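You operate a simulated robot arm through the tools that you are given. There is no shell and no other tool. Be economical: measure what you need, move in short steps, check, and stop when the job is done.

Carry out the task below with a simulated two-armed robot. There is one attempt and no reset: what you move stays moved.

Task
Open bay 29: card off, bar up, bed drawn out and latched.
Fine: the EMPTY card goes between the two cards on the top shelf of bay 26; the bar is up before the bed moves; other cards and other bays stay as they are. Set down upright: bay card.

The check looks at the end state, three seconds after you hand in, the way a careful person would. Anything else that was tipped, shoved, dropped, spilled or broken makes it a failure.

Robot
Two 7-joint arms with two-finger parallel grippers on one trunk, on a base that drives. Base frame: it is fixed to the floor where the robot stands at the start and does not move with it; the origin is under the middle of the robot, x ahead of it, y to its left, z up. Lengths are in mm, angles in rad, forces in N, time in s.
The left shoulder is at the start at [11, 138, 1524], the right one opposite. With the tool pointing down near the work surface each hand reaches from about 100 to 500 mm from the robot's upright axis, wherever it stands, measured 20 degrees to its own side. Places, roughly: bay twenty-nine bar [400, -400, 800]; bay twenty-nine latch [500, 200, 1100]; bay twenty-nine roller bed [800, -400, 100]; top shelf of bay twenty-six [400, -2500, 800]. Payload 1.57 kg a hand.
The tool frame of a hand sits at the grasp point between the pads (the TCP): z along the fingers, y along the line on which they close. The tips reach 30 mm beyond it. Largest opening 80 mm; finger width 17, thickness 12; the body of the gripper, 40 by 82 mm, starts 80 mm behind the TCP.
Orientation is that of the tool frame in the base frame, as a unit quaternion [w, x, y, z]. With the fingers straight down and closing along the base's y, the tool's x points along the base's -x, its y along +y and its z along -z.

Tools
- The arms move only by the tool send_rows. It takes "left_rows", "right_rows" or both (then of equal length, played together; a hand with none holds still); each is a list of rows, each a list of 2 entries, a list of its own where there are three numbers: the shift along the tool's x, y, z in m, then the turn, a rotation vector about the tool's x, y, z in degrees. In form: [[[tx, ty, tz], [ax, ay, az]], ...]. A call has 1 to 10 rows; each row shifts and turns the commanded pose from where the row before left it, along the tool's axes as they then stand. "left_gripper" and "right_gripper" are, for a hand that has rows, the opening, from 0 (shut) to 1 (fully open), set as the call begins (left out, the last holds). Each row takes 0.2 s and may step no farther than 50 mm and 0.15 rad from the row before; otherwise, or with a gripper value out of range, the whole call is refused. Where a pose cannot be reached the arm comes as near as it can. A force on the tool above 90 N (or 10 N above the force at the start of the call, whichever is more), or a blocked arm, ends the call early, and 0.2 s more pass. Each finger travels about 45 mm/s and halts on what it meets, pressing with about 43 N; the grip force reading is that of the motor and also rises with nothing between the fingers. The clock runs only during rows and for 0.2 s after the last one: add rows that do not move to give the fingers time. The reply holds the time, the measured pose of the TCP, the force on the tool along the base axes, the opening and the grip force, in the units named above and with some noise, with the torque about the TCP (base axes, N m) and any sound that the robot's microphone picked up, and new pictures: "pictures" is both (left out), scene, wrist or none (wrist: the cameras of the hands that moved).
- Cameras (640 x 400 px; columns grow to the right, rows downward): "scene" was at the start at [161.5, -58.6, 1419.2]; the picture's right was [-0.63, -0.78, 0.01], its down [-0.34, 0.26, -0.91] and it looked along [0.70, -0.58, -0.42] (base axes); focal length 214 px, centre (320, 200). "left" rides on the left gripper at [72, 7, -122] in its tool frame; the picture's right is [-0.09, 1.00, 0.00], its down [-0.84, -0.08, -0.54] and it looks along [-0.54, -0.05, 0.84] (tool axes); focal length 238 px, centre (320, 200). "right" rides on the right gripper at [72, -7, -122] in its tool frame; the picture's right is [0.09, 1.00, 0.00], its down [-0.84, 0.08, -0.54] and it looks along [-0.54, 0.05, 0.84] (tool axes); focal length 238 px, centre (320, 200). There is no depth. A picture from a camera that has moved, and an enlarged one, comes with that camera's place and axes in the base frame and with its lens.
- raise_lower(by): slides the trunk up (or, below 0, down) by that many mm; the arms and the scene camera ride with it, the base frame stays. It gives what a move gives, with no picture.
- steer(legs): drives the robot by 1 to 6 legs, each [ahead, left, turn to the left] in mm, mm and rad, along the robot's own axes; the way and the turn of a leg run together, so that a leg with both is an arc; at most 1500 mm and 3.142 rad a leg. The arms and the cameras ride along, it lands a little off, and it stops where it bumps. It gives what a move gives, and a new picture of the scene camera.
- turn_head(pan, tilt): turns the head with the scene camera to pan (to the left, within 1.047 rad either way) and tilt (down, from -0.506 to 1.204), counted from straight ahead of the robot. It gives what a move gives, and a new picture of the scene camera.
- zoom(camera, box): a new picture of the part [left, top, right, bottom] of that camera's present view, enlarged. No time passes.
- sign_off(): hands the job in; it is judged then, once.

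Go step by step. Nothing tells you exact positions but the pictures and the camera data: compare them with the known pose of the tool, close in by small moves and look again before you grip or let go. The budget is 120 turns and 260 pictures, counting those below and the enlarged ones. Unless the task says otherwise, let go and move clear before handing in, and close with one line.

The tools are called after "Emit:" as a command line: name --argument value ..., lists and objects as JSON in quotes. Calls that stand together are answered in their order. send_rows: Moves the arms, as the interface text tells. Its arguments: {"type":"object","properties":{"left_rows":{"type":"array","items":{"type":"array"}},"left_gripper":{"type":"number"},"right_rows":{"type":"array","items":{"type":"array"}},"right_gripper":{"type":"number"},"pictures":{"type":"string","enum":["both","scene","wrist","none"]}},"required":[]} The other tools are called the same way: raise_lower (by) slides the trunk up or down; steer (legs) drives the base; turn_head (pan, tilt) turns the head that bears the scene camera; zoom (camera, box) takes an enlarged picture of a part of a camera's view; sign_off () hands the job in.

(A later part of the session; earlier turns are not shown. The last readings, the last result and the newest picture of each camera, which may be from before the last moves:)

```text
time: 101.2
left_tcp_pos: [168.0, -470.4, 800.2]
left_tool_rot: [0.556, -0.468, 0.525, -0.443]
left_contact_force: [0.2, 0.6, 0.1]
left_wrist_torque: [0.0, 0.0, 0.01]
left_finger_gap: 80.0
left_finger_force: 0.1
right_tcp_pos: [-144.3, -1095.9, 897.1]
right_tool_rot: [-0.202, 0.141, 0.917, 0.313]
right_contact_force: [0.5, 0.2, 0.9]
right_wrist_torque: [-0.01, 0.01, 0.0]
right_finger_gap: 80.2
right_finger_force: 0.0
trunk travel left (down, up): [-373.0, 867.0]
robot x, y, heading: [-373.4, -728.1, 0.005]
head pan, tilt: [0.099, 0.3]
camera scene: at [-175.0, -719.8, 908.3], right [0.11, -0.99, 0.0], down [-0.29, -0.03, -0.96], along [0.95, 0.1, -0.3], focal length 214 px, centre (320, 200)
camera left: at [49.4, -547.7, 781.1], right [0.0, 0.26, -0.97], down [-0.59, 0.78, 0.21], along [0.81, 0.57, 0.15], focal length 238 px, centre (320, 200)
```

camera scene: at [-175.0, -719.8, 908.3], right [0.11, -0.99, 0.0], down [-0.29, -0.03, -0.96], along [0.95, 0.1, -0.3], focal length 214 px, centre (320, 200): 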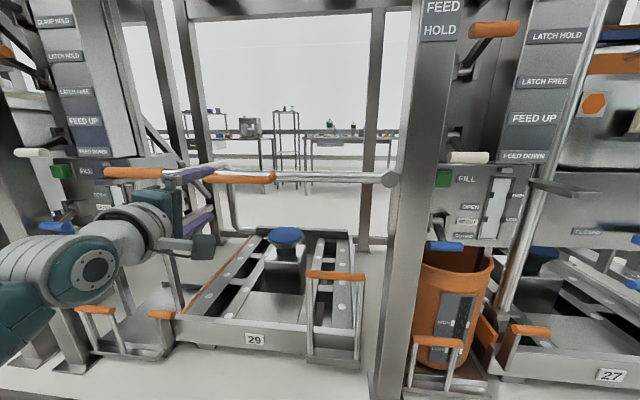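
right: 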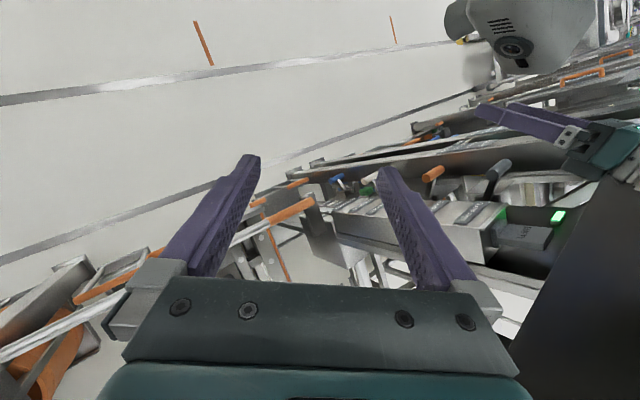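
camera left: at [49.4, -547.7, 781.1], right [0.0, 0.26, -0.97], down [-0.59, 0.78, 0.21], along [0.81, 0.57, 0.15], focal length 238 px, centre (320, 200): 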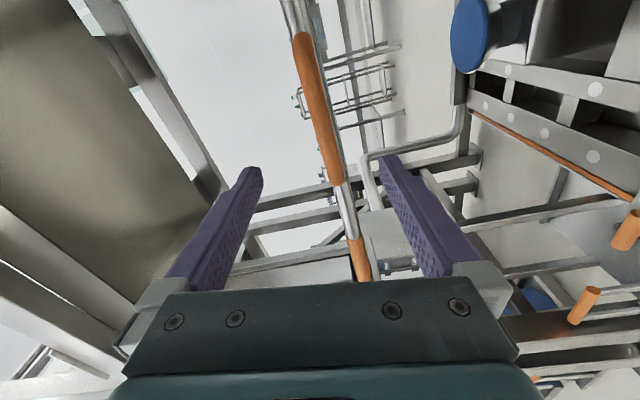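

The fingers line up in height with the loop. I retract the arm 50 mm and drive 195 mm in, so the swing stays within reach.

Emit:
send_rows --left_rows '[[[0, 0, -0.025], [0, 0, 0]], [[0, 0, -0.025], [0, 0, 0]]]' --pictures "none"

Emit:
steer --legs '[[192, 0, 0]]'

Emit:
zoom --camera "left" --box '[0, 0, 640, 400]'

```text
time: 101.8
left_tcp_pos: [116.0, -473.2, 798.8]
left_tool_rot: [0.556, -0.468, 0.526, -0.443]
left_contact_force: [0.3, 0.3, 0.3]
left_wrist_torque: [-0.03, -0.02, -0.01]
left_finger_gap: 79.9
left_finger_force: 0.1
right_tcp_pos: [-144.8, -1094.8, 896.6]
right_tool_rot: [-0.202, 0.142, 0.917, 0.314]
right_contact_force: [0.4, -0.6, -0.1]
right_wrist_torque: [-0.06, -0.02, 0.0]
right_finger_gap: 80.0
right_finger_force: 0.0
trunk travel left (down, up): [-373.0, 867.0]
robot x, y, heading: [-370.5, -727.6, 0.006]
head pan, tilt: [0.099, 0.3]
```

```text
time: 103.4
left_tcp_pos: [312.3, -474.4, 799.5]
left_tool_rot: [0.555, -0.467, 0.527, -0.444]
left_contact_force: [0.6, -0.1, -1.1]
left_wrist_torque: [-0.02, 0.0, -0.02]
left_finger_gap: 79.9
left_finger_force: 0.1
right_tcp_pos: [49.5, -1096.5, 897.2]
right_tool_rot: [-0.202, 0.142, 0.917, 0.313]
right_contact_force: [-0.6, 0.5, -0.3]
right_wrist_torque: [-0.02, 0.02, -0.03]
right_finger_gap: 79.6
right_finger_force: 0.0
trunk travel left (down, up): [-373.0, 867.0]
robot x, y, heading: [-176.5, -726.4, -0.001]
head pan, tilt: [0.099, 0.3]
camera scene: at [19.0, -719.2, 908.4], right [0.1, -0.99, 0.0], down [-0.29, -0.03, -0.96], along [0.95, 0.1, -0.3], focal length 214 px, centre (320, 200)
```

scene: 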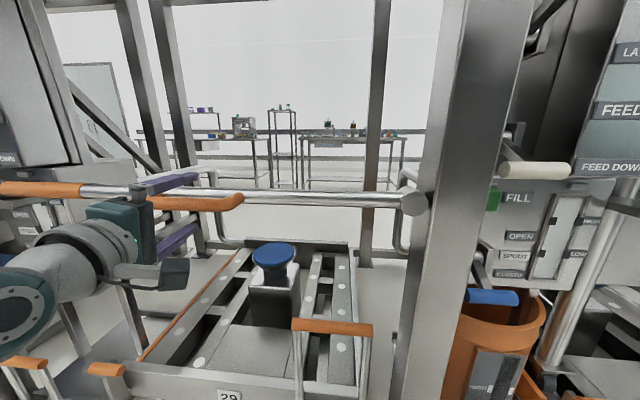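

```text
1.00 times, centred on (320, 200) of left (not enlarged: the box is as wide or as high as the picture)
camera zoom: at [193.6, -550.3, 780.2], right [0.0, 0.26, -0.97], down [-0.58, 0.78, 0.21], along [0.81, 0.57, 0.15], focal length 238 px, centre (320, 200)
```

zoom: 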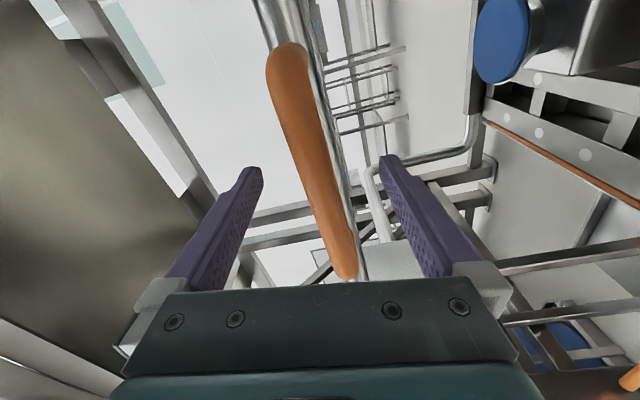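

The loop rod sits between the fingers. I close to a loose cage (~34 mm).

Emit:
send_rows --left_rows '[[[0, 0, 0], [0, 0, 0]], [[0, 0, 0], [0, 0, 0]], [[0, 0, 0], [0, 0, 0]], [[0, 0, 0], [0, 0, 0]]]' --left_gripper 0.42 --pictures "both"

```text
time: 104.4
left_tcp_pos: [311.8, -473.0, 799.1]
left_tool_rot: [0.555, -0.467, 0.527, -0.443]
left_contact_force: [0.0, 0.2, 0.4]
left_wrist_torque: [-0.02, 0.0, -0.01]
left_finger_gap: 33.4
left_finger_force: 0.1
right_tcp_pos: [48.6, -1096.8, 897.6]
right_tool_rot: [-0.202, 0.142, 0.917, 0.314]
right_contact_force: [-0.2, 0.1, -0.4]
right_wrist_torque: [0.02, 0.02, 0.01]
right_finger_gap: 79.8
right_finger_force: 0.1
trunk travel left (down, up): [-373.0, 867.0]
robot x, y, heading: [-175.0, -725.5, 0.002]
head pan, tilt: [0.099, 0.3]
camera scene: at [18.7, -719.2, 908.3], right [0.1, -0.99, 0.0], down [-0.29, -0.03, -0.96], along [0.95, 0.1, -0.3], focal length 214 px, centre (320, 200)
camera left: at [193.3, -550.4, 780.1], right [0.0, 0.26, -0.97], down [-0.58, 0.78, 0.21], along [0.81, 0.57, 0.15], focal length 238 px, centre (320, 200)
```

scene: 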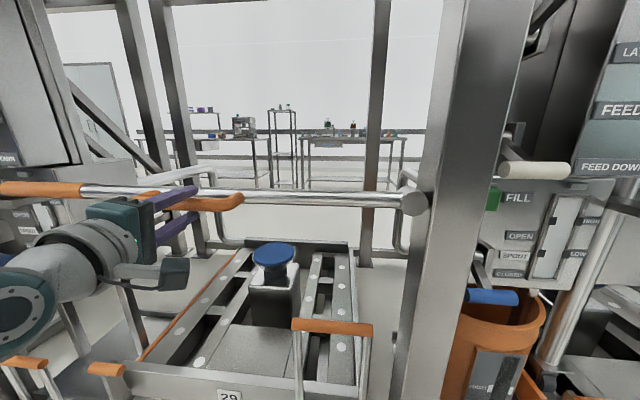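
left: 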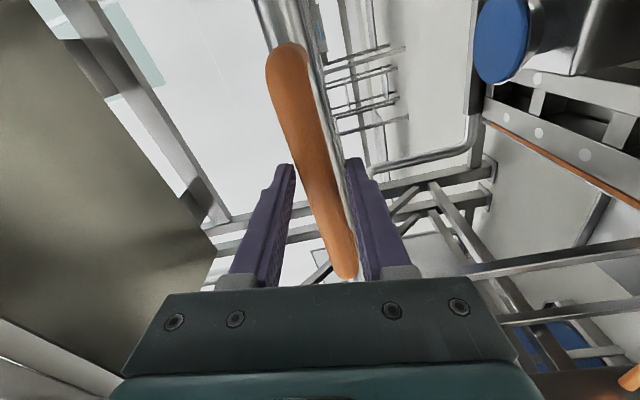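

Now the swing: a constant arc about the pivot, 7° per row. First two rows as a test.

Emit:
send_rows --left_rows '[[[-0.005, -0.0446, 0.0003], [0.39, 0, 6.99]], [[-0.005, -0.0446, 0.0003], [0.39, 0, 6.99]]]' --pictures "scene"

```text
time: 105.0
left_tcp_pos: [311.3, -484.2, 888.7]
left_tool_rot: [0.609, -0.395, 0.577, -0.375]
left_contact_force: [2.1, -0.4, -3.0]
left_wrist_torque: [-0.06, 0.01, -0.07]
left_finger_gap: 34.7
left_finger_force: 0.8
right_tcp_pos: [48.8, -1095.5, 898.0]
right_tool_rot: [-0.202, 0.143, 0.917, 0.314]
right_contact_force: [0.3, 0.0, -0.7]
right_wrist_torque: [0.03, 0.01, 0.02]
right_finger_gap: 79.9
right_finger_force: 0.0
trunk travel left (down, up): [-373.0, 867.0]
robot x, y, heading: [-176.4, -728.2, -0.005]
head pan, tilt: [0.099, 0.3]
camera scene: at [19.1, -719.3, 908.4], right [0.1, -0.99, 0.0], down [-0.29, -0.03, -0.96], along [0.95, 0.1, -0.3], focal length 214 px, centre (320, 200)
```

scene: 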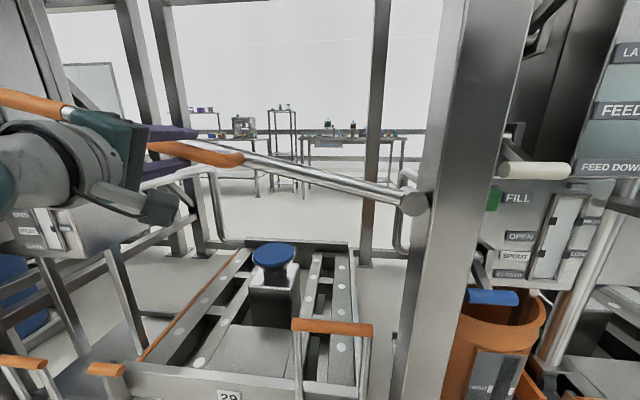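

The bar swings easily. I continue.

Emit:
send_rows --left_rows '[[[-0.005, -0.0446, 0.0003], [0.39, 0, 6.99]], [[-0.005, -0.0446, 0.0003], [0.39, 0, 6.99]], [[-0.005, -0.0446, 0.0003], [0.39, 0, 6.99]], [[-0.005, -0.0446, 0.0003], [0.39, 0, 6.99]]]' --pictures "both"

```text
time: 106.0
left_tcp_pos: [312.9, -567.5, 1046.9]
left_tool_rot: [0.687, -0.235, 0.649, -0.226]
left_contact_force: [-0.3, -0.1, 0.6]
left_wrist_torque: [0.0, 0.03, 0.01]
left_finger_gap: 33.6
left_finger_force: 0.1
right_tcp_pos: [48.8, -1095.7, 897.6]
right_tool_rot: [-0.202, 0.142, 0.917, 0.314]
right_contact_force: [0.1, -0.6, 0.2]
right_wrist_torque: [-0.02, -0.02, 0.01]
right_finger_gap: 80.0
right_finger_force: 0.1
trunk travel left (down, up): [-373.0, 867.0]
robot x, y, heading: [-174.2, -729.4, 0.006]
head pan, tilt: [0.099, 0.3]
camera scene: at [19.3, -719.7, 908.5], right [0.1, -0.99, 0.0], down [-0.29, -0.03, -0.96], along [0.95, 0.1, -0.3], focal length 214 px, centre (320, 200)
camera left: at [193.5, -610.8, 980.9], right [0.0, 0.84, -0.54], down [-0.59, 0.44, 0.68], along [0.81, 0.32, 0.49], focal length 238 px, centre (320, 200)
```

scene: 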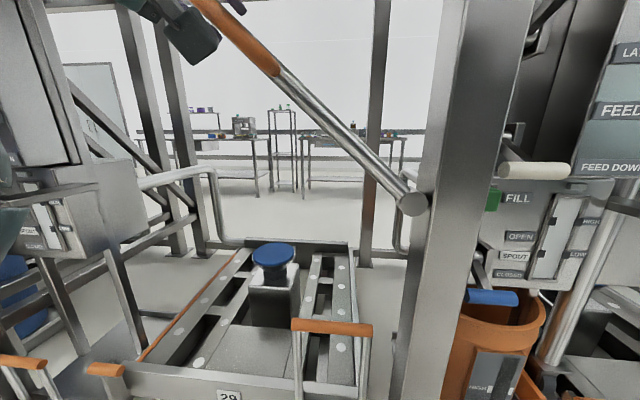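
left: 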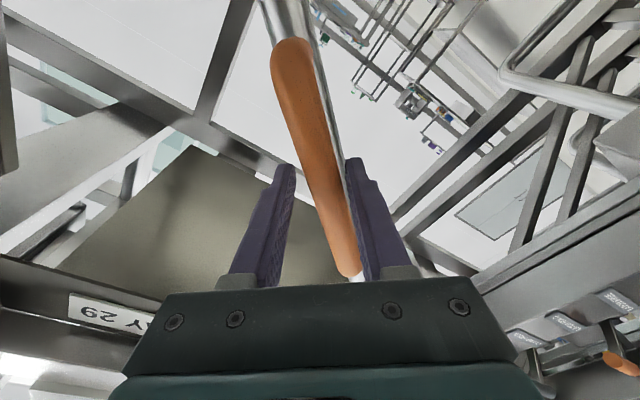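

Emit:
send_rows --left_rows '[[[-0.005, -0.0446, 0.0003], [0.39, 0, 6.99]], [[-0.005, -0.0446, 0.0003], [0.39, 0, 6.99]], [[-0.005, -0.0446, 0.0003], [0.39, 0, 6.99]], [[-0.005, -0.0446, 0.0003], [0.39, 0, 6.99]]]' --pictures "wrist"

Emit:
turn_head --pan 0.0 --tilt -0.2

```text
time: 107.0
left_tcp_pos: [314.0, -711.4, 1143.8]
left_tool_rot: [0.723, -0.065, 0.685, -0.056]
left_contact_force: [1.0, -0.2, -0.8]
left_wrist_torque: [0.04, -0.01, 0.0]
left_finger_gap: 33.6
left_finger_force: 0.0
right_tcp_pos: [47.6, -1096.0, 897.8]
right_tool_rot: [-0.202, 0.143, 0.916, 0.315]
right_contact_force: [-0.3, -0.3, 0.4]
right_wrist_torque: [0.04, 0.01, -0.01]
right_finger_gap: 79.9
right_finger_force: 0.0
trunk travel left (down, up): [-373.0, 867.0]
robot x, y, heading: [-178.4, -728.3, 0.005]
head pan, tilt: [0.099, 0.3]
camera left: at [195.9, -719.8, 1065.3], right [-0.01, 1.0, -0.08], down [-0.59, 0.06, 0.81], along [0.81, 0.06, 0.58], focal length 238 px, centre (320, 200)
```

left: 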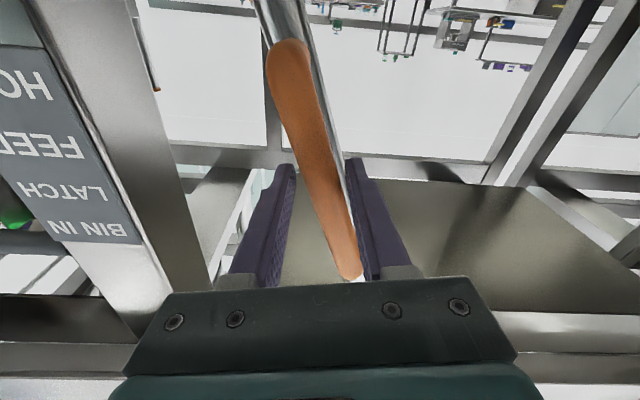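

```text
time: 107.9
left_tcp_pos: [310.7, -716.7, 1145.2]
left_tool_rot: [0.723, -0.063, 0.685, -0.063]
left_contact_force: [0.1, 0.4, -0.5]
left_wrist_torque: [-0.01, 0.03, -0.01]
left_finger_gap: 34.2
left_finger_force: 0.2
right_tcp_pos: [48.4, -1096.0, 898.1]
right_tool_rot: [-0.202, 0.143, 0.916, 0.315]
right_contact_force: [-0.9, 0.5, 0.2]
right_wrist_torque: [0.0, 0.02, 0.0]
right_finger_gap: 80.0
right_finger_force: 0.0
trunk travel left (down, up): [-373.0, 867.0]
robot x, y, heading: [-175.7, -730.2, 0.0]
head pan, tilt: [0.0, -0.201]
camera scene: at [9.4, -730.2, 952.6], right [-0.02, -1.0, 0.0], down [0.19, 0.0, -0.98], along [0.98, -0.02, 0.19], focal length 214 px, centre (320, 200)
```

scene: 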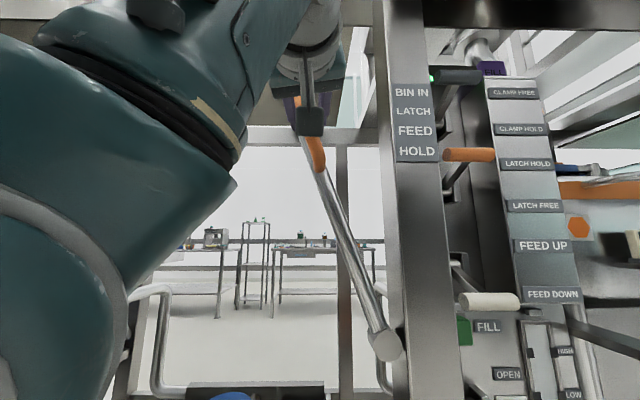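

Emit:
send_rows --left_rows '[[[-0.005, -0.0446, 0.0003], [0.39, 0, 6.99]], [[-0.005, -0.0446, 0.0003], [0.39, 0, 6.99]], [[-0.005, -0.0446, 0.0003], [0.39, 0, 6.99]], [[0, 0, 0], [0, 0, 0]]]' --pictures "both"

```text
time: 108.8
left_tcp_pos: [321.2, -844.4, 1121.7]
left_tool_rot: [0.701, 0.063, 0.709, 0.051]
left_contact_force: [-18.4, 15.4, -4.6]
left_wrist_torque: [0.01, 0.21, -0.11]
left_finger_gap: 39.8
left_finger_force: 3.6
right_tcp_pos: [47.1, -1094.0, 897.9]
right_tool_rot: [-0.202, 0.141, 0.916, 0.315]
right_contact_force: [1.3, 0.3, -0.3]
right_wrist_torque: [-0.01, 0.04, 0.05]
right_finger_gap: 80.1
right_finger_force: 0.0
trunk travel left (down, up): [-373.0, 867.0]
robot x, y, heading: [-176.2, -729.2, 0.002]
head pan, tilt: [0.0, -0.201]
stopped in row 4 (left hand): the force on the tool passed its limit at 221 N (the readings are from after the stop); the commanded pose is now the measured one
camera scene: at [7.7, -726.5, 953.0], right [0.0, -1.0, 0.0], down [0.2, 0.0, -0.98], along [0.98, 0.0, 0.2], focal length 214 px, centre (320, 200)
camera left: at [199.0, -824.8, 1054.2], right [0.02, 0.97, 0.25], down [-0.54, -0.2, 0.82], along [0.84, -0.15, 0.51], focal length 238 px, centre (320, 200)
```

scene: 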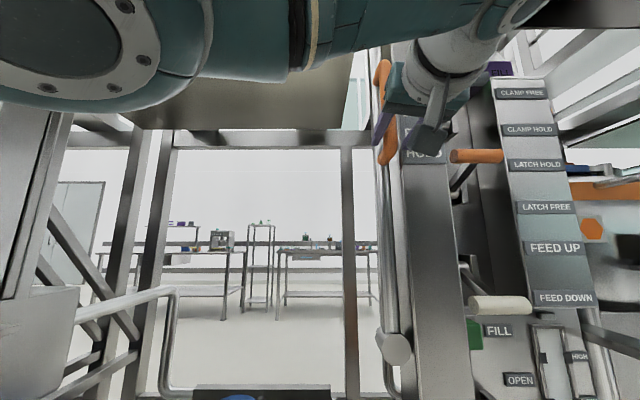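
left: 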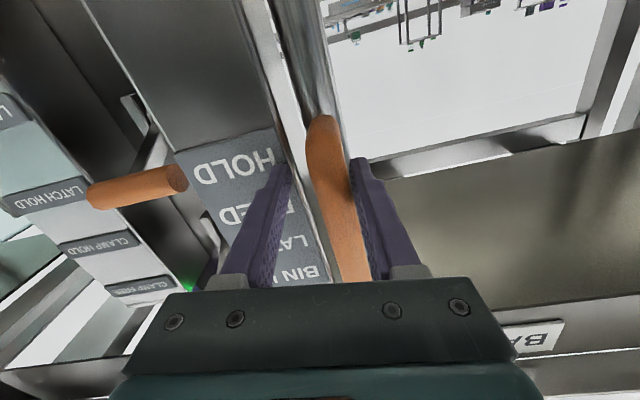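

The bar is vertical at the right post. I unload the hand slightly to test whether it stays up by itself.

Emit:
send_rows --left_rows '[[[0.001, 0.006, 0], [0, 0, 0]], [[0, 0, 0], [0, 0, 0]], [[0, 0, 0], [0, 0, 0]]]' --pictures "both"

```text
time: 109.5
left_tcp_pos: [321.5, -841.0, 1124.9]
left_tool_rot: [0.704, 0.065, 0.706, 0.047]
left_contact_force: [-6.8, -3.5, 1.1]
left_wrist_torque: [0.0, -0.02, -0.23]
left_finger_gap: 36.9
left_finger_force: 2.0
right_tcp_pos: [46.2, -1095.7, 897.1]
right_tool_rot: [-0.202, 0.143, 0.917, 0.314]
right_contact_force: [0.6, 0.7, 0.4]
right_wrist_torque: [-0.02, 0.04, 0.02]
right_finger_gap: 80.0
right_finger_force: 0.1
trunk travel left (down, up): [-373.0, 867.0]
robot x, y, heading: [-175.3, -728.2, 0.003]
head pan, tilt: [0.0, -0.201]
camera scene: at [7.6, -728.9, 953.4], right [0.0, -1.0, 0.0], down [0.2, 0.0, -0.98], along [0.98, 0.0, 0.2], focal length 214 px, centre (320, 200)
camera left: at [199.8, -821.4, 1056.4], right [0.03, 0.97, 0.25], down [-0.54, -0.19, 0.82], along [0.84, -0.16, 0.52], focal length 238 px, centre (320, 200)
```

scene: 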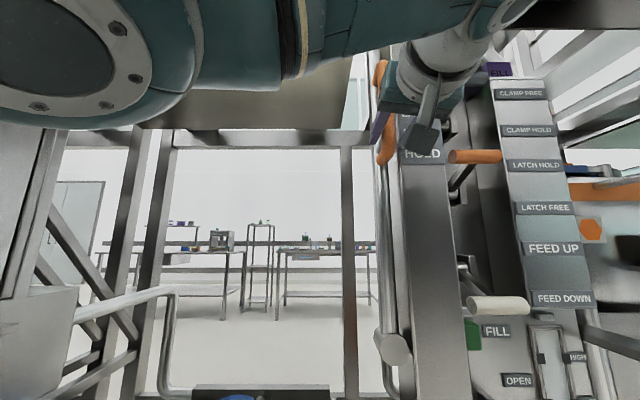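
left: 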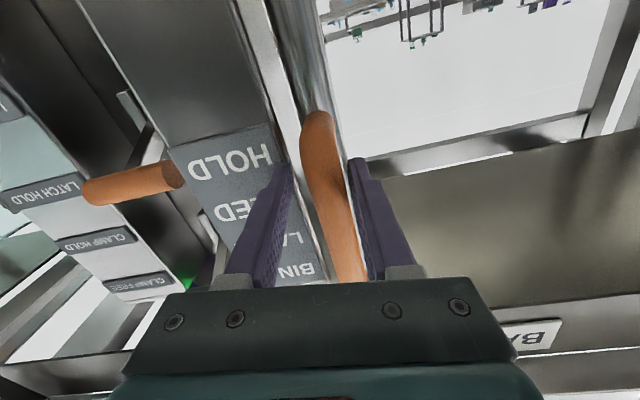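

Emit:
send_rows --left_rows '[[[0, 0.003, -0.015], [0, 0, 0]], [[0, 0, 0], [0, 0, 0]], [[0, 0, 0], [0, 0, 0]], [[0, 0, 0], [0, 0, 0]]]' --left_gripper 0.55 --pictures "wrist"

```text
time: 110.5
left_tcp_pos: [307.7, -837.8, 1125.1]
left_tool_rot: [0.703, 0.065, 0.706, 0.048]
left_contact_force: [0.0, -0.6, 0.9]
left_wrist_torque: [0.0, 0.02, 0.01]
left_finger_gap: 44.1
left_finger_force: 0.0
right_tcp_pos: [47.1, -1095.3, 896.9]
right_tool_rot: [-0.202, 0.141, 0.917, 0.314]
right_contact_force: [-0.1, 0.3, -0.1]
right_wrist_torque: [0.02, -0.04, 0.04]
right_finger_gap: 79.7
right_finger_force: 0.0
trunk travel left (down, up): [-373.0, 867.0]
robot x, y, heading: [-177.1, -729.4, 0.005]
head pan, tilt: [0.0, -0.201]
camera left: at [185.5, -817.4, 1056.6], right [0.02, 0.97, 0.25], down [-0.54, -0.2, 0.82], along [0.84, -0.15, 0.52], focal length 238 px, centre (320, 200)
```

left: 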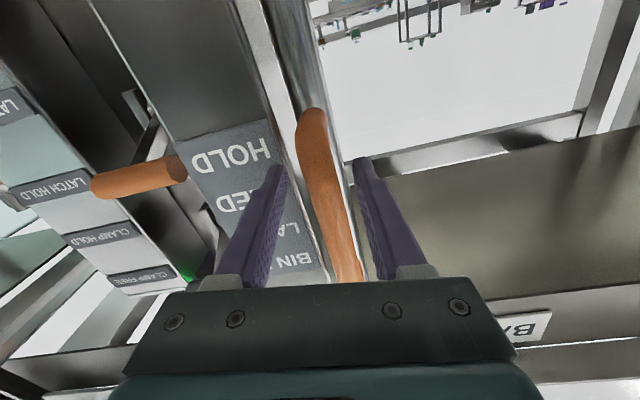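

No contact and the bar stays upright by itself. I withdraw the hand and back off to check.

Emit:
send_rows --left_rows '[[[0, 0, -0.03], [0, 0, 0]], [[0, 0, -0.04], [0, 0, 0]], [[0, 0, 0], [0, 0, 0]]]' --pictures "none"

Emit:
steer --legs '[[-350, 0, 0], [0, 600, 0]]'

Emit:
turn_head --pan -0.3 --tilt 0.2

```text
time: 111.5
left_tcp_pos: [255.5, -814.8, 1119.6]
left_tool_rot: [0.693, 0.042, 0.717, 0.067]
left_contact_force: [-0.2, 0.0, -1.1]
left_wrist_torque: [0.02, -0.04, 0.0]
left_finger_gap: 43.9
left_finger_force: 0.0
right_tcp_pos: [48.4, -1096.0, 897.3]
right_tool_rot: [-0.201, 0.143, 0.917, 0.315]
right_contact_force: [0.5, -0.1, 0.2]
right_wrist_torque: [-0.01, 0.01, -0.02]
right_finger_gap: 80.0
right_finger_force: 0.1
trunk travel left (down, up): [-373.0, 867.0]
robot x, y, heading: [-175.3, -727.4, 0.006]
head pan, tilt: [0.0, -0.201]
stopped in row 3 (left hand): the arm was blocked; the commanded pose is now the measured one
```

```text
time: 116.8
left_tcp_pos: [-96.6, -219.3, 1119.5]
left_tool_rot: [0.693, 0.046, 0.716, 0.064]
left_contact_force: [-0.8, 0.3, 0.5]
left_wrist_torque: [-0.02, 0.02, 0.02]
left_finger_gap: 44.0
left_finger_force: 0.1
right_tcp_pos: [-307.1, -499.1, 897.8]
right_tool_rot: [-0.201, 0.147, 0.916, 0.315]
right_contact_force: [-0.9, 1.1, -0.7]
right_wrist_torque: [0.04, 0.0, -0.01]
right_finger_gap: 80.0
right_finger_force: 0.1
trunk travel left (down, up): [-373.0, 867.0]
robot x, y, heading: [-527.1, -127.6, -0.007]
head pan, tilt: [0.0, -0.201]
camera scene: at [-343.6, -129.8, 953.5], right [-0.01, -1.0, 0.0], down [0.2, 0.0, -0.98], along [0.98, -0.01, 0.2], focal length 214 px, centre (320, 200)
```

scene: 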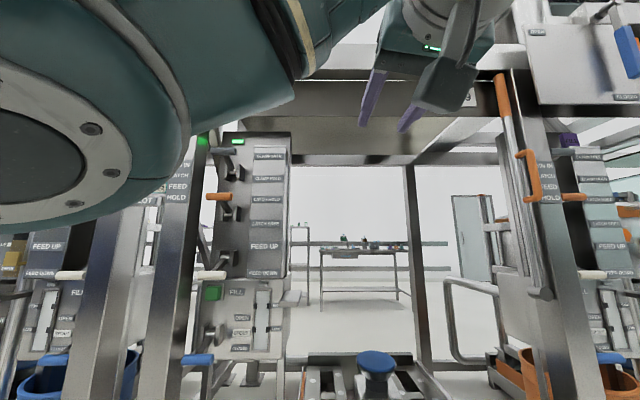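

```text
time: 117.7
left_tcp_pos: [-95.8, -218.7, 1119.8]
left_tool_rot: [0.693, 0.046, 0.717, 0.063]
left_contact_force: [-0.8, -0.3, -0.3]
left_wrist_torque: [-0.02, -0.01, -0.01]
left_finger_gap: 44.1
left_finger_force: 0.3
right_tcp_pos: [-306.6, -498.8, 898.6]
right_tool_rot: [-0.2, 0.147, 0.916, 0.315]
right_contact_force: [-0.1, 0.9, 0.1]
right_wrist_torque: [0.01, 0.02, 0.04]
right_finger_gap: 80.1
right_finger_force: 0.0
trunk travel left (down, up): [-373.0, 867.0]
robot x, y, heading: [-529.6, -128.3, -0.004]
head pan, tilt: [-0.3, 0.201]
camera scene: at [-338.0, -157.5, 917.7], right [-0.3, -0.95, 0.0], down [-0.19, 0.06, -0.98], along [0.93, -0.3, -0.2], focal length 214 px, centre (320, 200)
```

scene: 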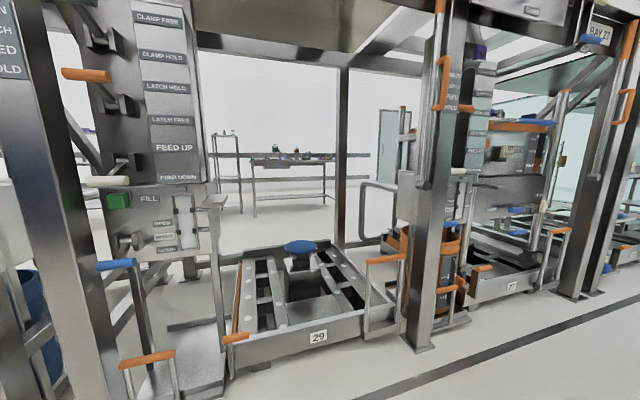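

Bar 29 stands up. I look closely at the latch lever and the bed's front parts.

Emit:
zoom --camera "scene" --box '[200, 230, 420, 390]'

Emit:
zoom --camera "scene" --box '[20, 0, 240, 180]'

```text
2.50 times, centred on (310, 310) of scene
camera zoom: at [-338.0, -157.5, 917.7], right [-0.3, -0.95, 0.0], down [-0.19, 0.06, -0.98], along [0.93, -0.3, -0.2], focal length 536 px, centre (345, -75)
```

zoom: 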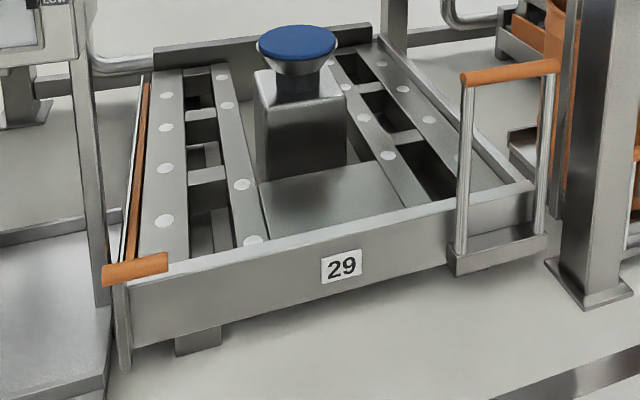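

```text
2.22 times, centred on (130, 90) of scene
camera zoom: at [-338.0, -157.5, 917.7], right [-0.3, -0.95, 0.0], down [-0.19, 0.06, -0.98], along [0.93, -0.3, -0.2], focal length 477 px, centre (742, 444)
```

zoom: 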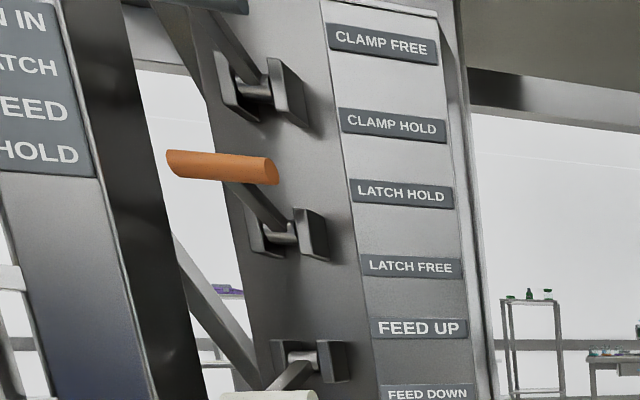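

The lever brackets show clamp up (FREE), latch up (HOLD), feed down. I straighten the left hand, close it, and bring it before the latch lever.

Emit:
send_rows --left_rows '[[[-0.015, 0.0475, 0], [0.7, -1.0, -4.4]], [[-0.015, 0.0475, 0], [0.7, -1.0, -4.4]], [[-0.015, 0.0475, 0], [0, 0, 0]], [[-0.015, 0.0475, 0], [0, 0, 0]], [[0, 0, 0], [0, 0, 0]]]' --left_gripper 0.0 --pictures "none"

Emit:
steer --legs '[[250, 228, 0]]'

Emit:
zoom --camera "left" --box '[0, 0, 640, 400]'

Emit:
turn_head --pan 0.3 --tilt 0.0

```text
time: 118.9
left_tcp_pos: [-96.9, -45.1, 1185.7]
left_tool_rot: [0.704, 0.012, 0.71, 0.0]
left_contact_force: [1.3, 0.0, 0.3]
left_wrist_torque: [-0.02, -0.02, 0.0]
left_finger_gap: 0.2
left_finger_force: 21.4
right_tcp_pos: [-308.0, -499.1, 897.2]
right_tool_rot: [-0.2, 0.147, 0.916, 0.315]
right_contact_force: [-0.2, 0.2, 0.0]
right_wrist_torque: [0.03, 0.0, 0.03]
right_finger_gap: 80.0
right_finger_force: 0.0
trunk travel left (down, up): [-373.0, 867.0]
robot x, y, heading: [-529.0, -123.9, -0.009]
head pan, tilt: [-0.3, 0.201]
```

```text
time: 121.1
left_tcp_pos: [151.8, 177.8, 1186.7]
left_tool_rot: [0.703, 0.013, 0.711, -0.001]
left_contact_force: [-0.8, 0.6, 1.1]
left_wrist_torque: [0.03, 0.03, 0.0]
left_finger_gap: 0.2
left_finger_force: 21.3
right_tcp_pos: [-59.8, -275.7, 897.8]
right_tool_rot: [-0.199, 0.149, 0.916, 0.316]
right_contact_force: [0.2, 0.0, -0.5]
right_wrist_torque: [-0.01, -0.03, 0.03]
right_finger_gap: 80.0
right_finger_force: 0.0
trunk travel left (down, up): [-373.0, 867.0]
robot x, y, heading: [-282.6, 94.3, -0.01]
head pan, tilt: [-0.3, 0.201]
camera scene: at [-89.7, 63.9, 917.6], right [-0.31, -0.95, 0.0], down [-0.19, 0.06, -0.98], along [0.93, -0.3, -0.2], focal length 214 px, centre (320, 200)
```

scene: 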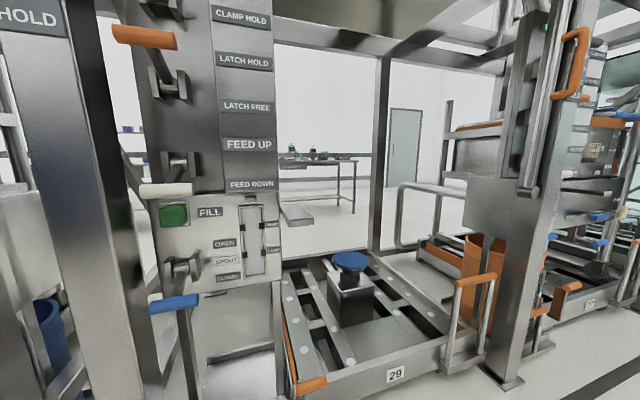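

```text
1.00 times, centred on (320, 200) of left (not enlarged: the box is as wide or as high as the picture)
camera zoom: at [29.8, 186.2, 1116.8], right [0.02, 0.99, 0.11], down [-0.53, -0.08, 0.84], along [0.85, -0.07, 0.53], focal length 238 px, centre (320, 200)
```

zoom: 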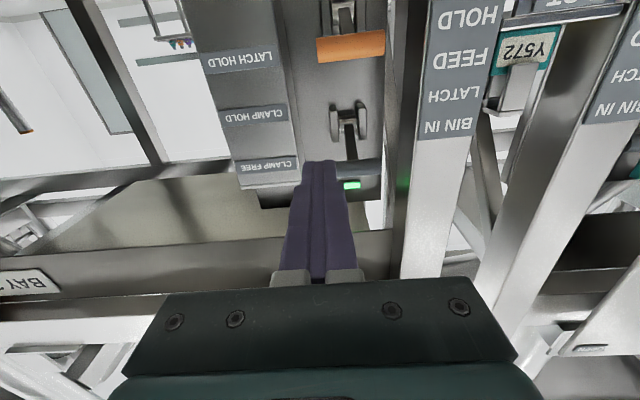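

```text
time: 122.1
left_tcp_pos: [153.5, 175.7, 1184.9]
left_tool_rot: [0.702, 0.011, 0.712, 0.001]
left_contact_force: [-0.3, 0.2, 0.4]
left_wrist_torque: [0.0, 0.0, 0.01]
left_finger_gap: 0.0
left_finger_force: 21.4
right_tcp_pos: [-61.6, -276.3, 896.5]
right_tool_rot: [-0.198, 0.149, 0.916, 0.316]
right_contact_force: [-0.2, 0.7, -0.1]
right_wrist_torque: [0.0, 0.01, 0.01]
right_finger_gap: 80.1
right_finger_force: 0.1
trunk travel left (down, up): [-373.0, 867.0]
robot x, y, heading: [-282.1, 92.3, -0.011]
head pan, tilt: [0.3, 0.0]
camera scene: at [-92.2, 117.8, 936.0], right [0.28, -0.96, 0.0], down [0.0, 0.0, -1.0], along [0.96, 0.28, 0.0], focal length 214 px, centre (320, 200)
```

scene: 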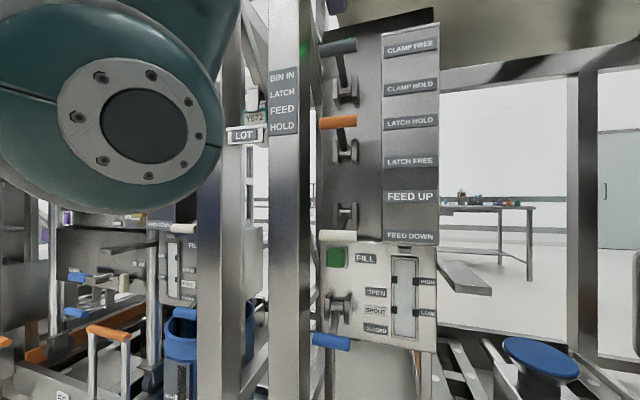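

The latch knob is at (397, 218, 1117), on an arm pivoting near (450, 205, 1065). I approach above it at z≈1165 and then push it down to FREE.

Emit:
send_rows --left_rows '[[[0.018, 0.02, 0], [0, 0, 0]], [[0, 0, 0], [0, 0, 0]]]' --pictures "none"

Emit:
steer --legs '[[200, 0, 0.01]]'

Emit:
zoom --camera "left" --box '[0, 0, 640, 400]'

```text
time: 122.7
left_tcp_pos: [157.2, 178.2, 1163.0]
left_tool_rot: [0.689, 0.03, 0.724, 0.003]
left_contact_force: [-0.6, -0.2, -0.3]
left_wrist_torque: [-0.01, -0.04, -0.02]
left_finger_gap: 0.0
left_finger_force: 21.1
right_tcp_pos: [-61.1, -275.8, 898.1]
right_tool_rot: [-0.199, 0.149, 0.916, 0.316]
right_contact_force: [-0.2, 0.0, -0.4]
right_wrist_torque: [-0.01, -0.01, 0.0]
right_finger_gap: 80.0
right_finger_force: 0.1
trunk travel left (down, up): [-373.0, 867.0]
robot x, y, heading: [-281.2, 91.0, -0.001]
head pan, tilt: [0.3, 0.0]
```

```text
time: 124.3
left_tcp_pos: [355.2, 180.1, 1158.7]
left_tool_rot: [0.684, 0.027, 0.729, 0.006]
left_contact_force: [0.4, 0.1, -0.1]
left_wrist_torque: [0.0, -0.03, 0.02]
left_finger_gap: 0.0
left_finger_force: 21.4
right_tcp_pos: [136.9, -277.5, 897.8]
right_tool_rot: [-0.201, 0.146, 0.916, 0.315]
right_contact_force: [0.4, -0.8, 0.1]
right_wrist_torque: [-0.01, 0.02, 0.01]
right_finger_gap: 79.7
right_finger_force: 0.1
trunk travel left (down, up): [-373.0, 867.0]
robot x, y, heading: [-82.0, 91.8, -0.002]
head pan, tilt: [0.3, 0.0]
camera scene: at [102.9, 117.4, 936.1], right [0.29, -0.96, 0.0], down [0.0, 0.0, -1.0], along [0.96, 0.29, 0.0], focal length 214 px, centre (320, 200)
```

scene: 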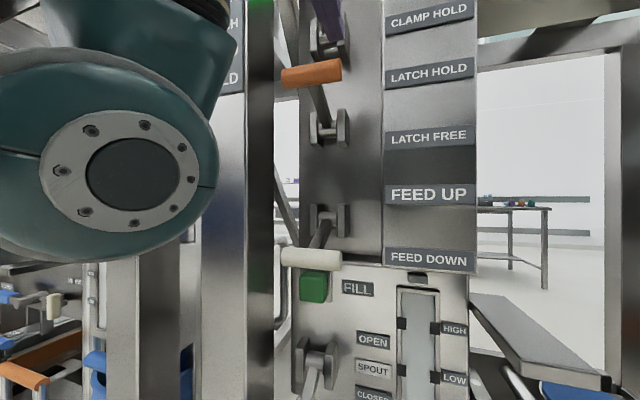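

```text
1.00 times, centred on (320, 200) of left (not enlarged: the box is as wide or as high as the picture)
camera zoom: at [228.3, 193.3, 1095.0], right [0.04, 0.99, 0.14], down [-0.49, -0.1, 0.86], along [0.87, -0.1, 0.48], focal length 238 px, centre (320, 200)
```

zoom: 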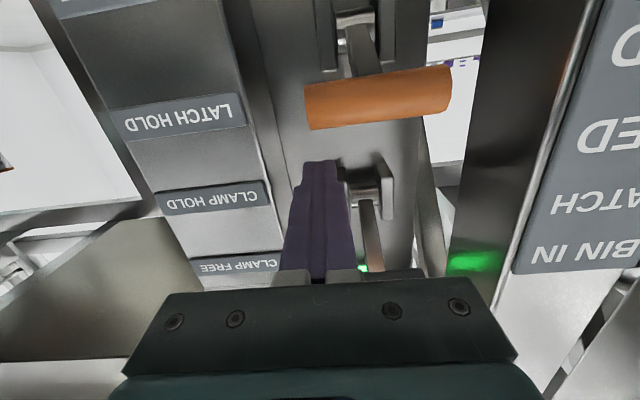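

I shift a little left and ahead so the fingers lie squarely over the knob.

Emit:
steer --legs '[[20, 24, 0]]'

Emit:
send_rows --left_rows '[[[0.01, 0, 0], [0, 0, 0]], [[0.01, 0, 0], [0, 0, 0]], [[0.012, 0, 0], [0, 0, 0]], [[0, 0, 0], [0, 0, 0]]]' --pictures "both"

```text
time: 125.1
left_tcp_pos: [375.2, 202.3, 1155.7]
left_tool_rot: [0.682, 0.029, 0.731, 0.007]
left_contact_force: [-0.4, -1.4, 1.4]
left_wrist_torque: [0.01, 0.0, -0.02]
left_finger_gap: 0.1
left_finger_force: 21.1
right_tcp_pos: [155.0, -253.1, 897.0]
right_tool_rot: [-0.2, 0.146, 0.916, 0.315]
right_contact_force: [-0.3, -0.6, -0.2]
right_wrist_torque: [-0.01, 0.04, 0.0]
right_finger_gap: 79.7
right_finger_force: 0.1
trunk travel left (down, up): [-373.0, 867.0]
robot x, y, heading: [-60.9, 116.4, -0.005]
head pan, tilt: [0.3, 0.0]
camera scene: at [122.9, 141.4, 936.1], right [0.29, -0.96, 0.0], down [0.0, 0.0, -1.0], along [0.96, 0.29, 0.0], focal length 214 px, centre (320, 200)
```

scene: 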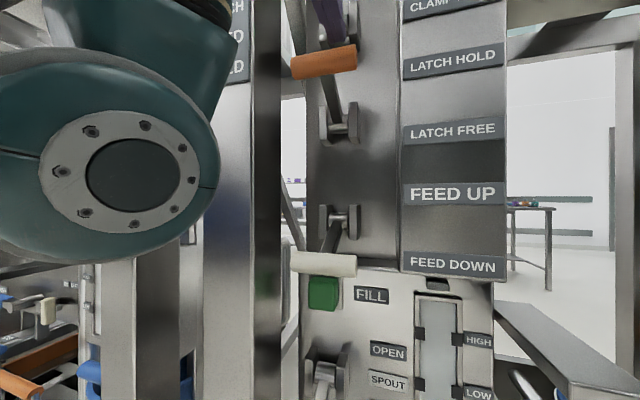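

```text
time: 126.1
left_tcp_pos: [375.4, 201.6, 1119.4]
left_tool_rot: [0.677, 0.033, 0.735, 0.008]
left_contact_force: [-0.5, -1.1, 2.6]
left_wrist_torque: [0.0, -0.04, -0.01]
left_finger_gap: 0.1
left_finger_force: 21.1
right_tcp_pos: [156.3, -252.6, 897.0]
right_tool_rot: [-0.2, 0.146, 0.916, 0.315]
right_contact_force: [0.7, 0.1, 0.4]
right_wrist_torque: [0.03, 0.02, -0.02]
right_finger_gap: 80.1
right_finger_force: 0.0
trunk travel left (down, up): [-373.0, 867.0]
robot x, y, heading: [-65.4, 116.1, -0.01]
head pan, tilt: [0.3, 0.0]
camera scene: at [122.7, 141.0, 936.1], right [0.29, -0.96, 0.0], down [0.0, 0.0, -1.0], along [0.96, 0.29, 0.0], focal length 214 px, centre (320, 200)
camera left: at [247.5, 215.3, 1061.1], right [0.04, 0.99, 0.15], down [-0.48, -0.11, 0.87], along [0.88, -0.11, 0.47], focal length 238 px, centre (320, 200)
```

scene: 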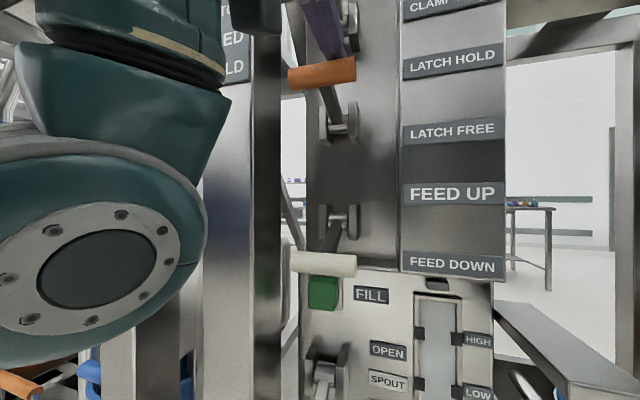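
left: 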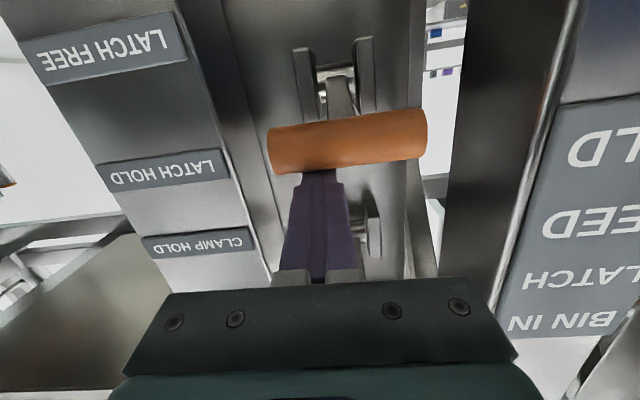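

The fingertips rest on top of the knob. I push down.

Emit:
send_rows --left_rows '[[[0.015, 0, 0], [0, 0, 0]], [[0.015, 0, 0], [0, 0, 0]], [[0.015, 0, 0], [0, 0, 0]], [[0, 0, 0], [0, 0, 0]]]' --pictures "wrist"

```text
time: 127.1
left_tcp_pos: [373.0, 204.8, 1074.7]
left_tool_rot: [0.677, 0.032, 0.735, 0.01]
left_contact_force: [-0.5, -0.2, 1.8]
left_wrist_torque: [0.01, -0.01, 0.02]
left_finger_gap: 0.1
left_finger_force: 21.1
right_tcp_pos: [155.9, -253.3, 897.3]
right_tool_rot: [-0.2, 0.146, 0.916, 0.315]
right_contact_force: [0.9, 0.3, -0.8]
right_wrist_torque: [0.01, -0.01, 0.02]
right_finger_gap: 79.8
right_finger_force: 0.1
trunk travel left (down, up): [-373.0, 867.0]
robot x, y, heading: [-61.7, 119.5, -0.004]
head pan, tilt: [0.3, 0.0]
camera left: at [245.4, 218.4, 1014.5], right [0.04, 0.99, 0.15], down [-0.47, -0.11, 0.87], along [0.88, -0.11, 0.46], focal length 238 px, centre (320, 200)
```

left: 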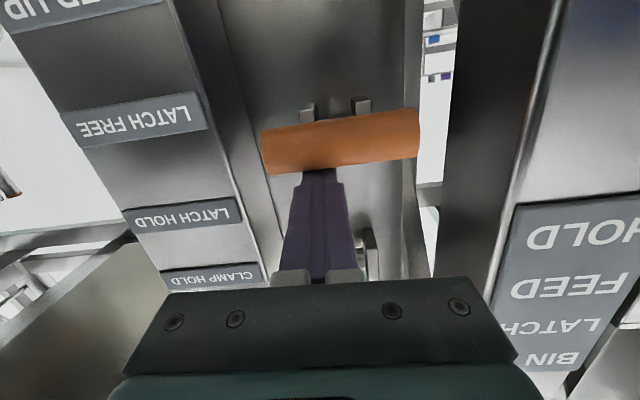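

Emit:
send_rows --left_rows '[[[0.015, 0, 0], [0, 0, 0]], [[0.015, 0, 0], [0, 0, 0]], [[0.013, 0, 0], [0, 0, 0]], [[0, 0, 0], [0, 0, 0]]]' --pictures "both"

```text
time: 128.1
left_tcp_pos: [368.7, 206.5, 1046.7]
left_tool_rot: [0.695, 0.029, 0.719, 0.002]
left_contact_force: [-0.4, -12.6, 44.5]
left_wrist_torque: [-0.26, -1.07, -0.58]
left_finger_gap: 0.3
left_finger_force: 21.2
right_tcp_pos: [159.7, -254.7, 897.9]
right_tool_rot: [-0.198, 0.146, 0.917, 0.315]
right_contact_force: [0.7, -0.6, 0.0]
right_wrist_torque: [0.01, 0.0, -0.02]
right_finger_gap: 80.0
right_finger_force: 0.0
trunk travel left (down, up): [-373.0, 867.0]
robot x, y, heading: [-65.2, 114.0, -0.004]
head pan, tilt: [0.3, 0.0]
camera scene: at [126.4, 139.5, 937.2], right [0.29, -0.96, 0.0], down [0.0, 0.0, -1.0], along [0.96, 0.29, 0.0], focal length 214 px, centre (320, 200)
camera left: at [244.6, 220.6, 979.9], right [0.04, 0.99, 0.14], down [-0.52, -0.1, 0.85], along [0.86, -0.1, 0.51], focal length 238 px, centre (320, 200)
```

scene: 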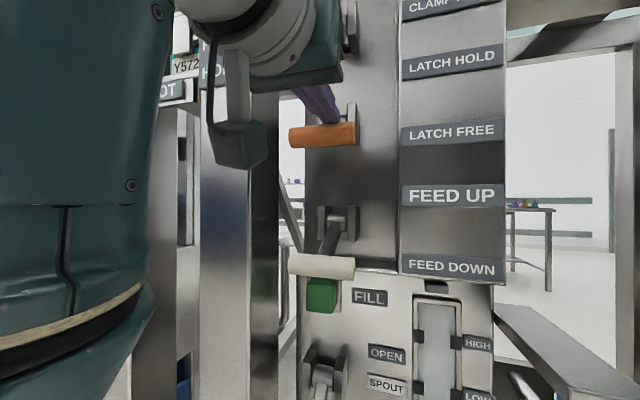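
left: 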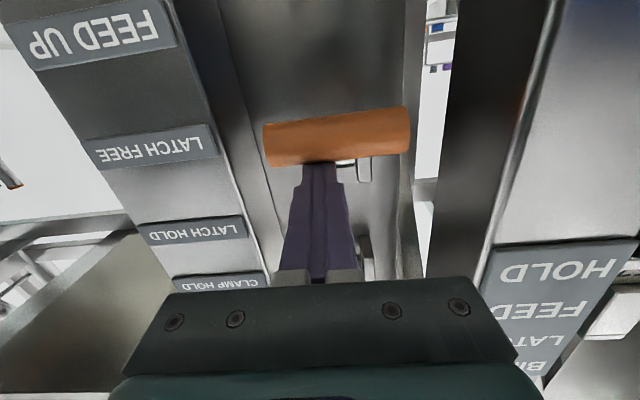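

The knob stopped near mid-travel with 44 N; the closed fingertips probably meet the bracket cheeks. I lift, open the fingers so they straddle the bracket, and push with one finger on the knob's outer part.

Emit:
send_rows --left_rows '[[[-0.015, 0, 0], [0, 0, 0]], [[-0.025, 0, 0], [0, 0, 0]], [[0, 0.003, 0], [0, 0, 0]], [[0, 0, 0], [0, 0, 0]], [[0, 0, 0], [0, 0, 0]]]' --left_gripper 0.0 --pictures "wrist"

Emit:
send_rows --left_rows '[[[0, 0, 0], [0, 0, 0]], [[0, 0, 0], [0, 0, 0]], [[0, 0, 0], [0, 0, 0]], [[0, 0, 0], [0, 0, 0]], [[0, 0, 0], [0, 0, 0]]]' --left_gripper 1.0 --pictures "both"

```text
time: 129.3
left_tcp_pos: [370.8, 206.2, 1070.8]
left_tool_rot: [0.676, 0.036, 0.736, 0.01]
left_contact_force: [-0.5, 0.5, 0.7]
left_wrist_torque: [0.02, 0.02, 0.01]
left_finger_gap: 0.0
left_finger_force: 21.2
right_tcp_pos: [157.0, -253.9, 898.8]
right_tool_rot: [-0.199, 0.146, 0.916, 0.315]
right_contact_force: [0.3, 0.4, 1.3]
right_wrist_torque: [0.01, 0.01, -0.02]
right_finger_gap: 80.0
right_finger_force: 0.0
trunk travel left (down, up): [-373.0, 867.0]
robot x, y, heading: [-64.2, 117.3, -0.007]
head pan, tilt: [0.3, 0.0]
camera left: at [244.4, 219.7, 1010.8], right [0.05, 0.99, 0.15], down [-0.47, -0.11, 0.87], along [0.88, -0.11, 0.46], focal length 238 px, centre (320, 200)
```

left: 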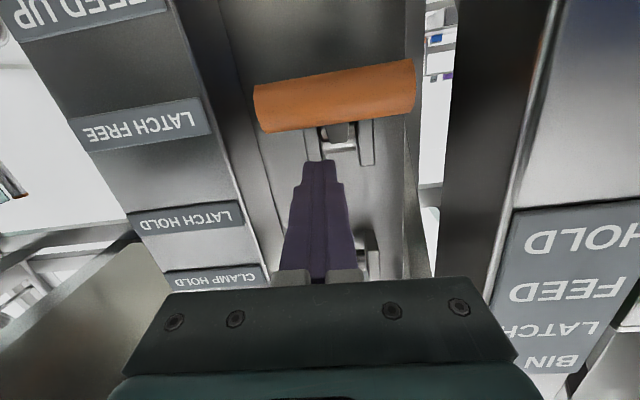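

```text
time: 130.5
left_tcp_pos: [371.9, 205.9, 1071.4]
left_tool_rot: [0.677, 0.035, 0.735, 0.01]
left_contact_force: [-0.6, 0.3, 0.5]
left_wrist_torque: [-0.01, 0.0, 0.02]
left_finger_gap: 80.1
left_finger_force: 0.1
right_tcp_pos: [154.7, -253.0, 898.1]
right_tool_rot: [-0.2, 0.147, 0.916, 0.315]
right_contact_force: [0.0, 0.1, 0.2]
right_wrist_torque: [0.0, 0.03, 0.03]
right_finger_gap: 80.1
right_finger_force: 0.0
trunk travel left (down, up): [-373.0, 867.0]
robot x, y, heading: [-63.3, 119.8, -0.003]
head pan, tilt: [0.3, 0.0]
camera scene: at [122.5, 141.0, 936.0], right [0.29, -0.96, 0.0], down [0.0, 0.0, -1.0], along [0.96, 0.29, 0.0], focal length 214 px, centre (320, 200)
camera left: at [244.8, 219.9, 1011.5], right [0.05, 0.99, 0.15], down [-0.48, -0.11, 0.87], along [0.88, -0.11, 0.46], focal length 238 px, centre (320, 200)
```

scene: 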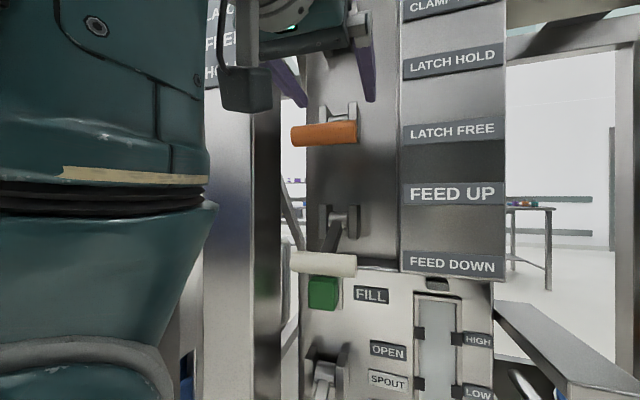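
left: 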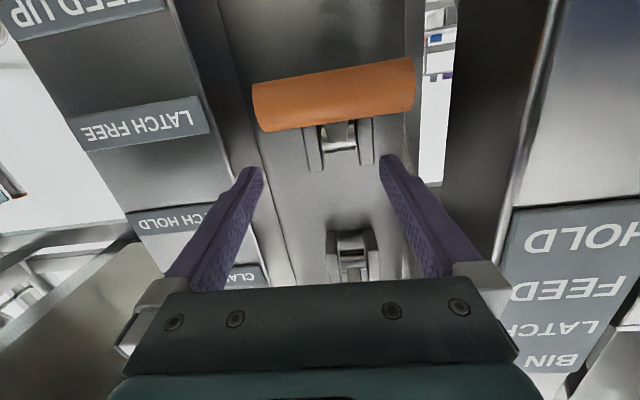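

Both fingers straddle the bracket. I push down again in small steps.

Emit:
send_rows --left_rows '[[[0.013, 0, 0], [0, 0, 0]], [[0.013, 0, 0], [0, 0, 0]], [[0.012, 0, 0], [0, 0, 0]], [[0.012, 0, 0], [0, 0, 0]], [[0, 0, 0], [0, 0, 0]]]' --pictures "both"

```text
time: 131.7
left_tcp_pos: [369.4, 206.5, 1043.2]
left_tool_rot: [0.704, 0.031, 0.709, 0.001]
left_contact_force: [-1.9, -21.8, 71.1]
left_wrist_torque: [1.25, -1.55, -0.76]
left_finger_gap: 79.2
left_finger_force: 0.1
right_tcp_pos: [162.2, -254.6, 900.9]
right_tool_rot: [-0.198, 0.146, 0.917, 0.314]
right_contact_force: [-0.7, -0.1, -0.3]
right_wrist_torque: [-0.04, 0.03, 0.01]
right_finger_gap: 80.0
right_finger_force: 0.0
trunk travel left (down, up): [-373.0, 867.0]
robot x, y, heading: [-64.6, 118.3, -0.005]
head pan, tilt: [0.3, 0.0]
camera scene: at [128.4, 138.7, 937.9], right [0.29, -0.96, 0.0], down [0.01, 0.0, -1.0], along [0.96, 0.29, 0.01], focal length 214 px, centre (320, 200)
camera left: at [247.0, 221.8, 973.4], right [0.04, 0.99, 0.14], down [-0.54, -0.09, 0.84], along [0.84, -0.11, 0.53], focal length 238 px, centre (320, 200)
```

scene: 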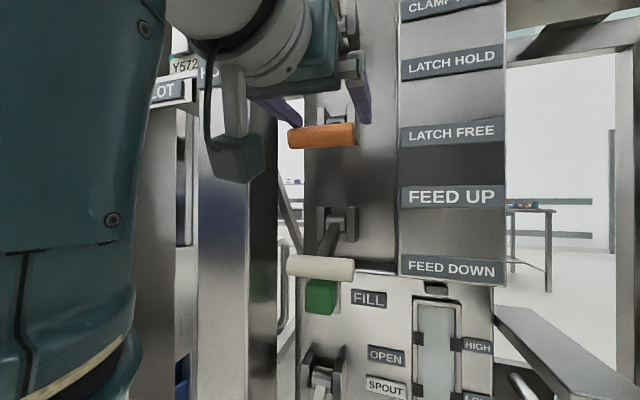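
left: 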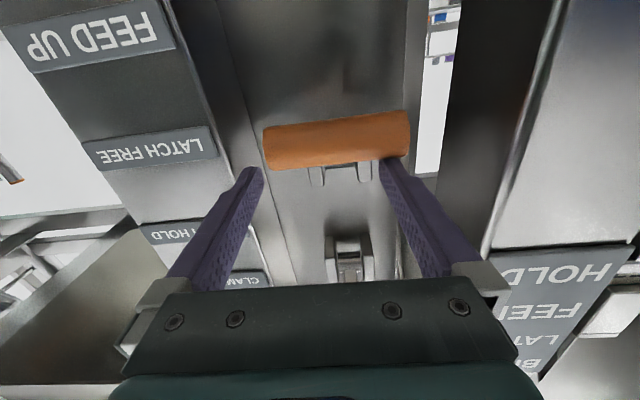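

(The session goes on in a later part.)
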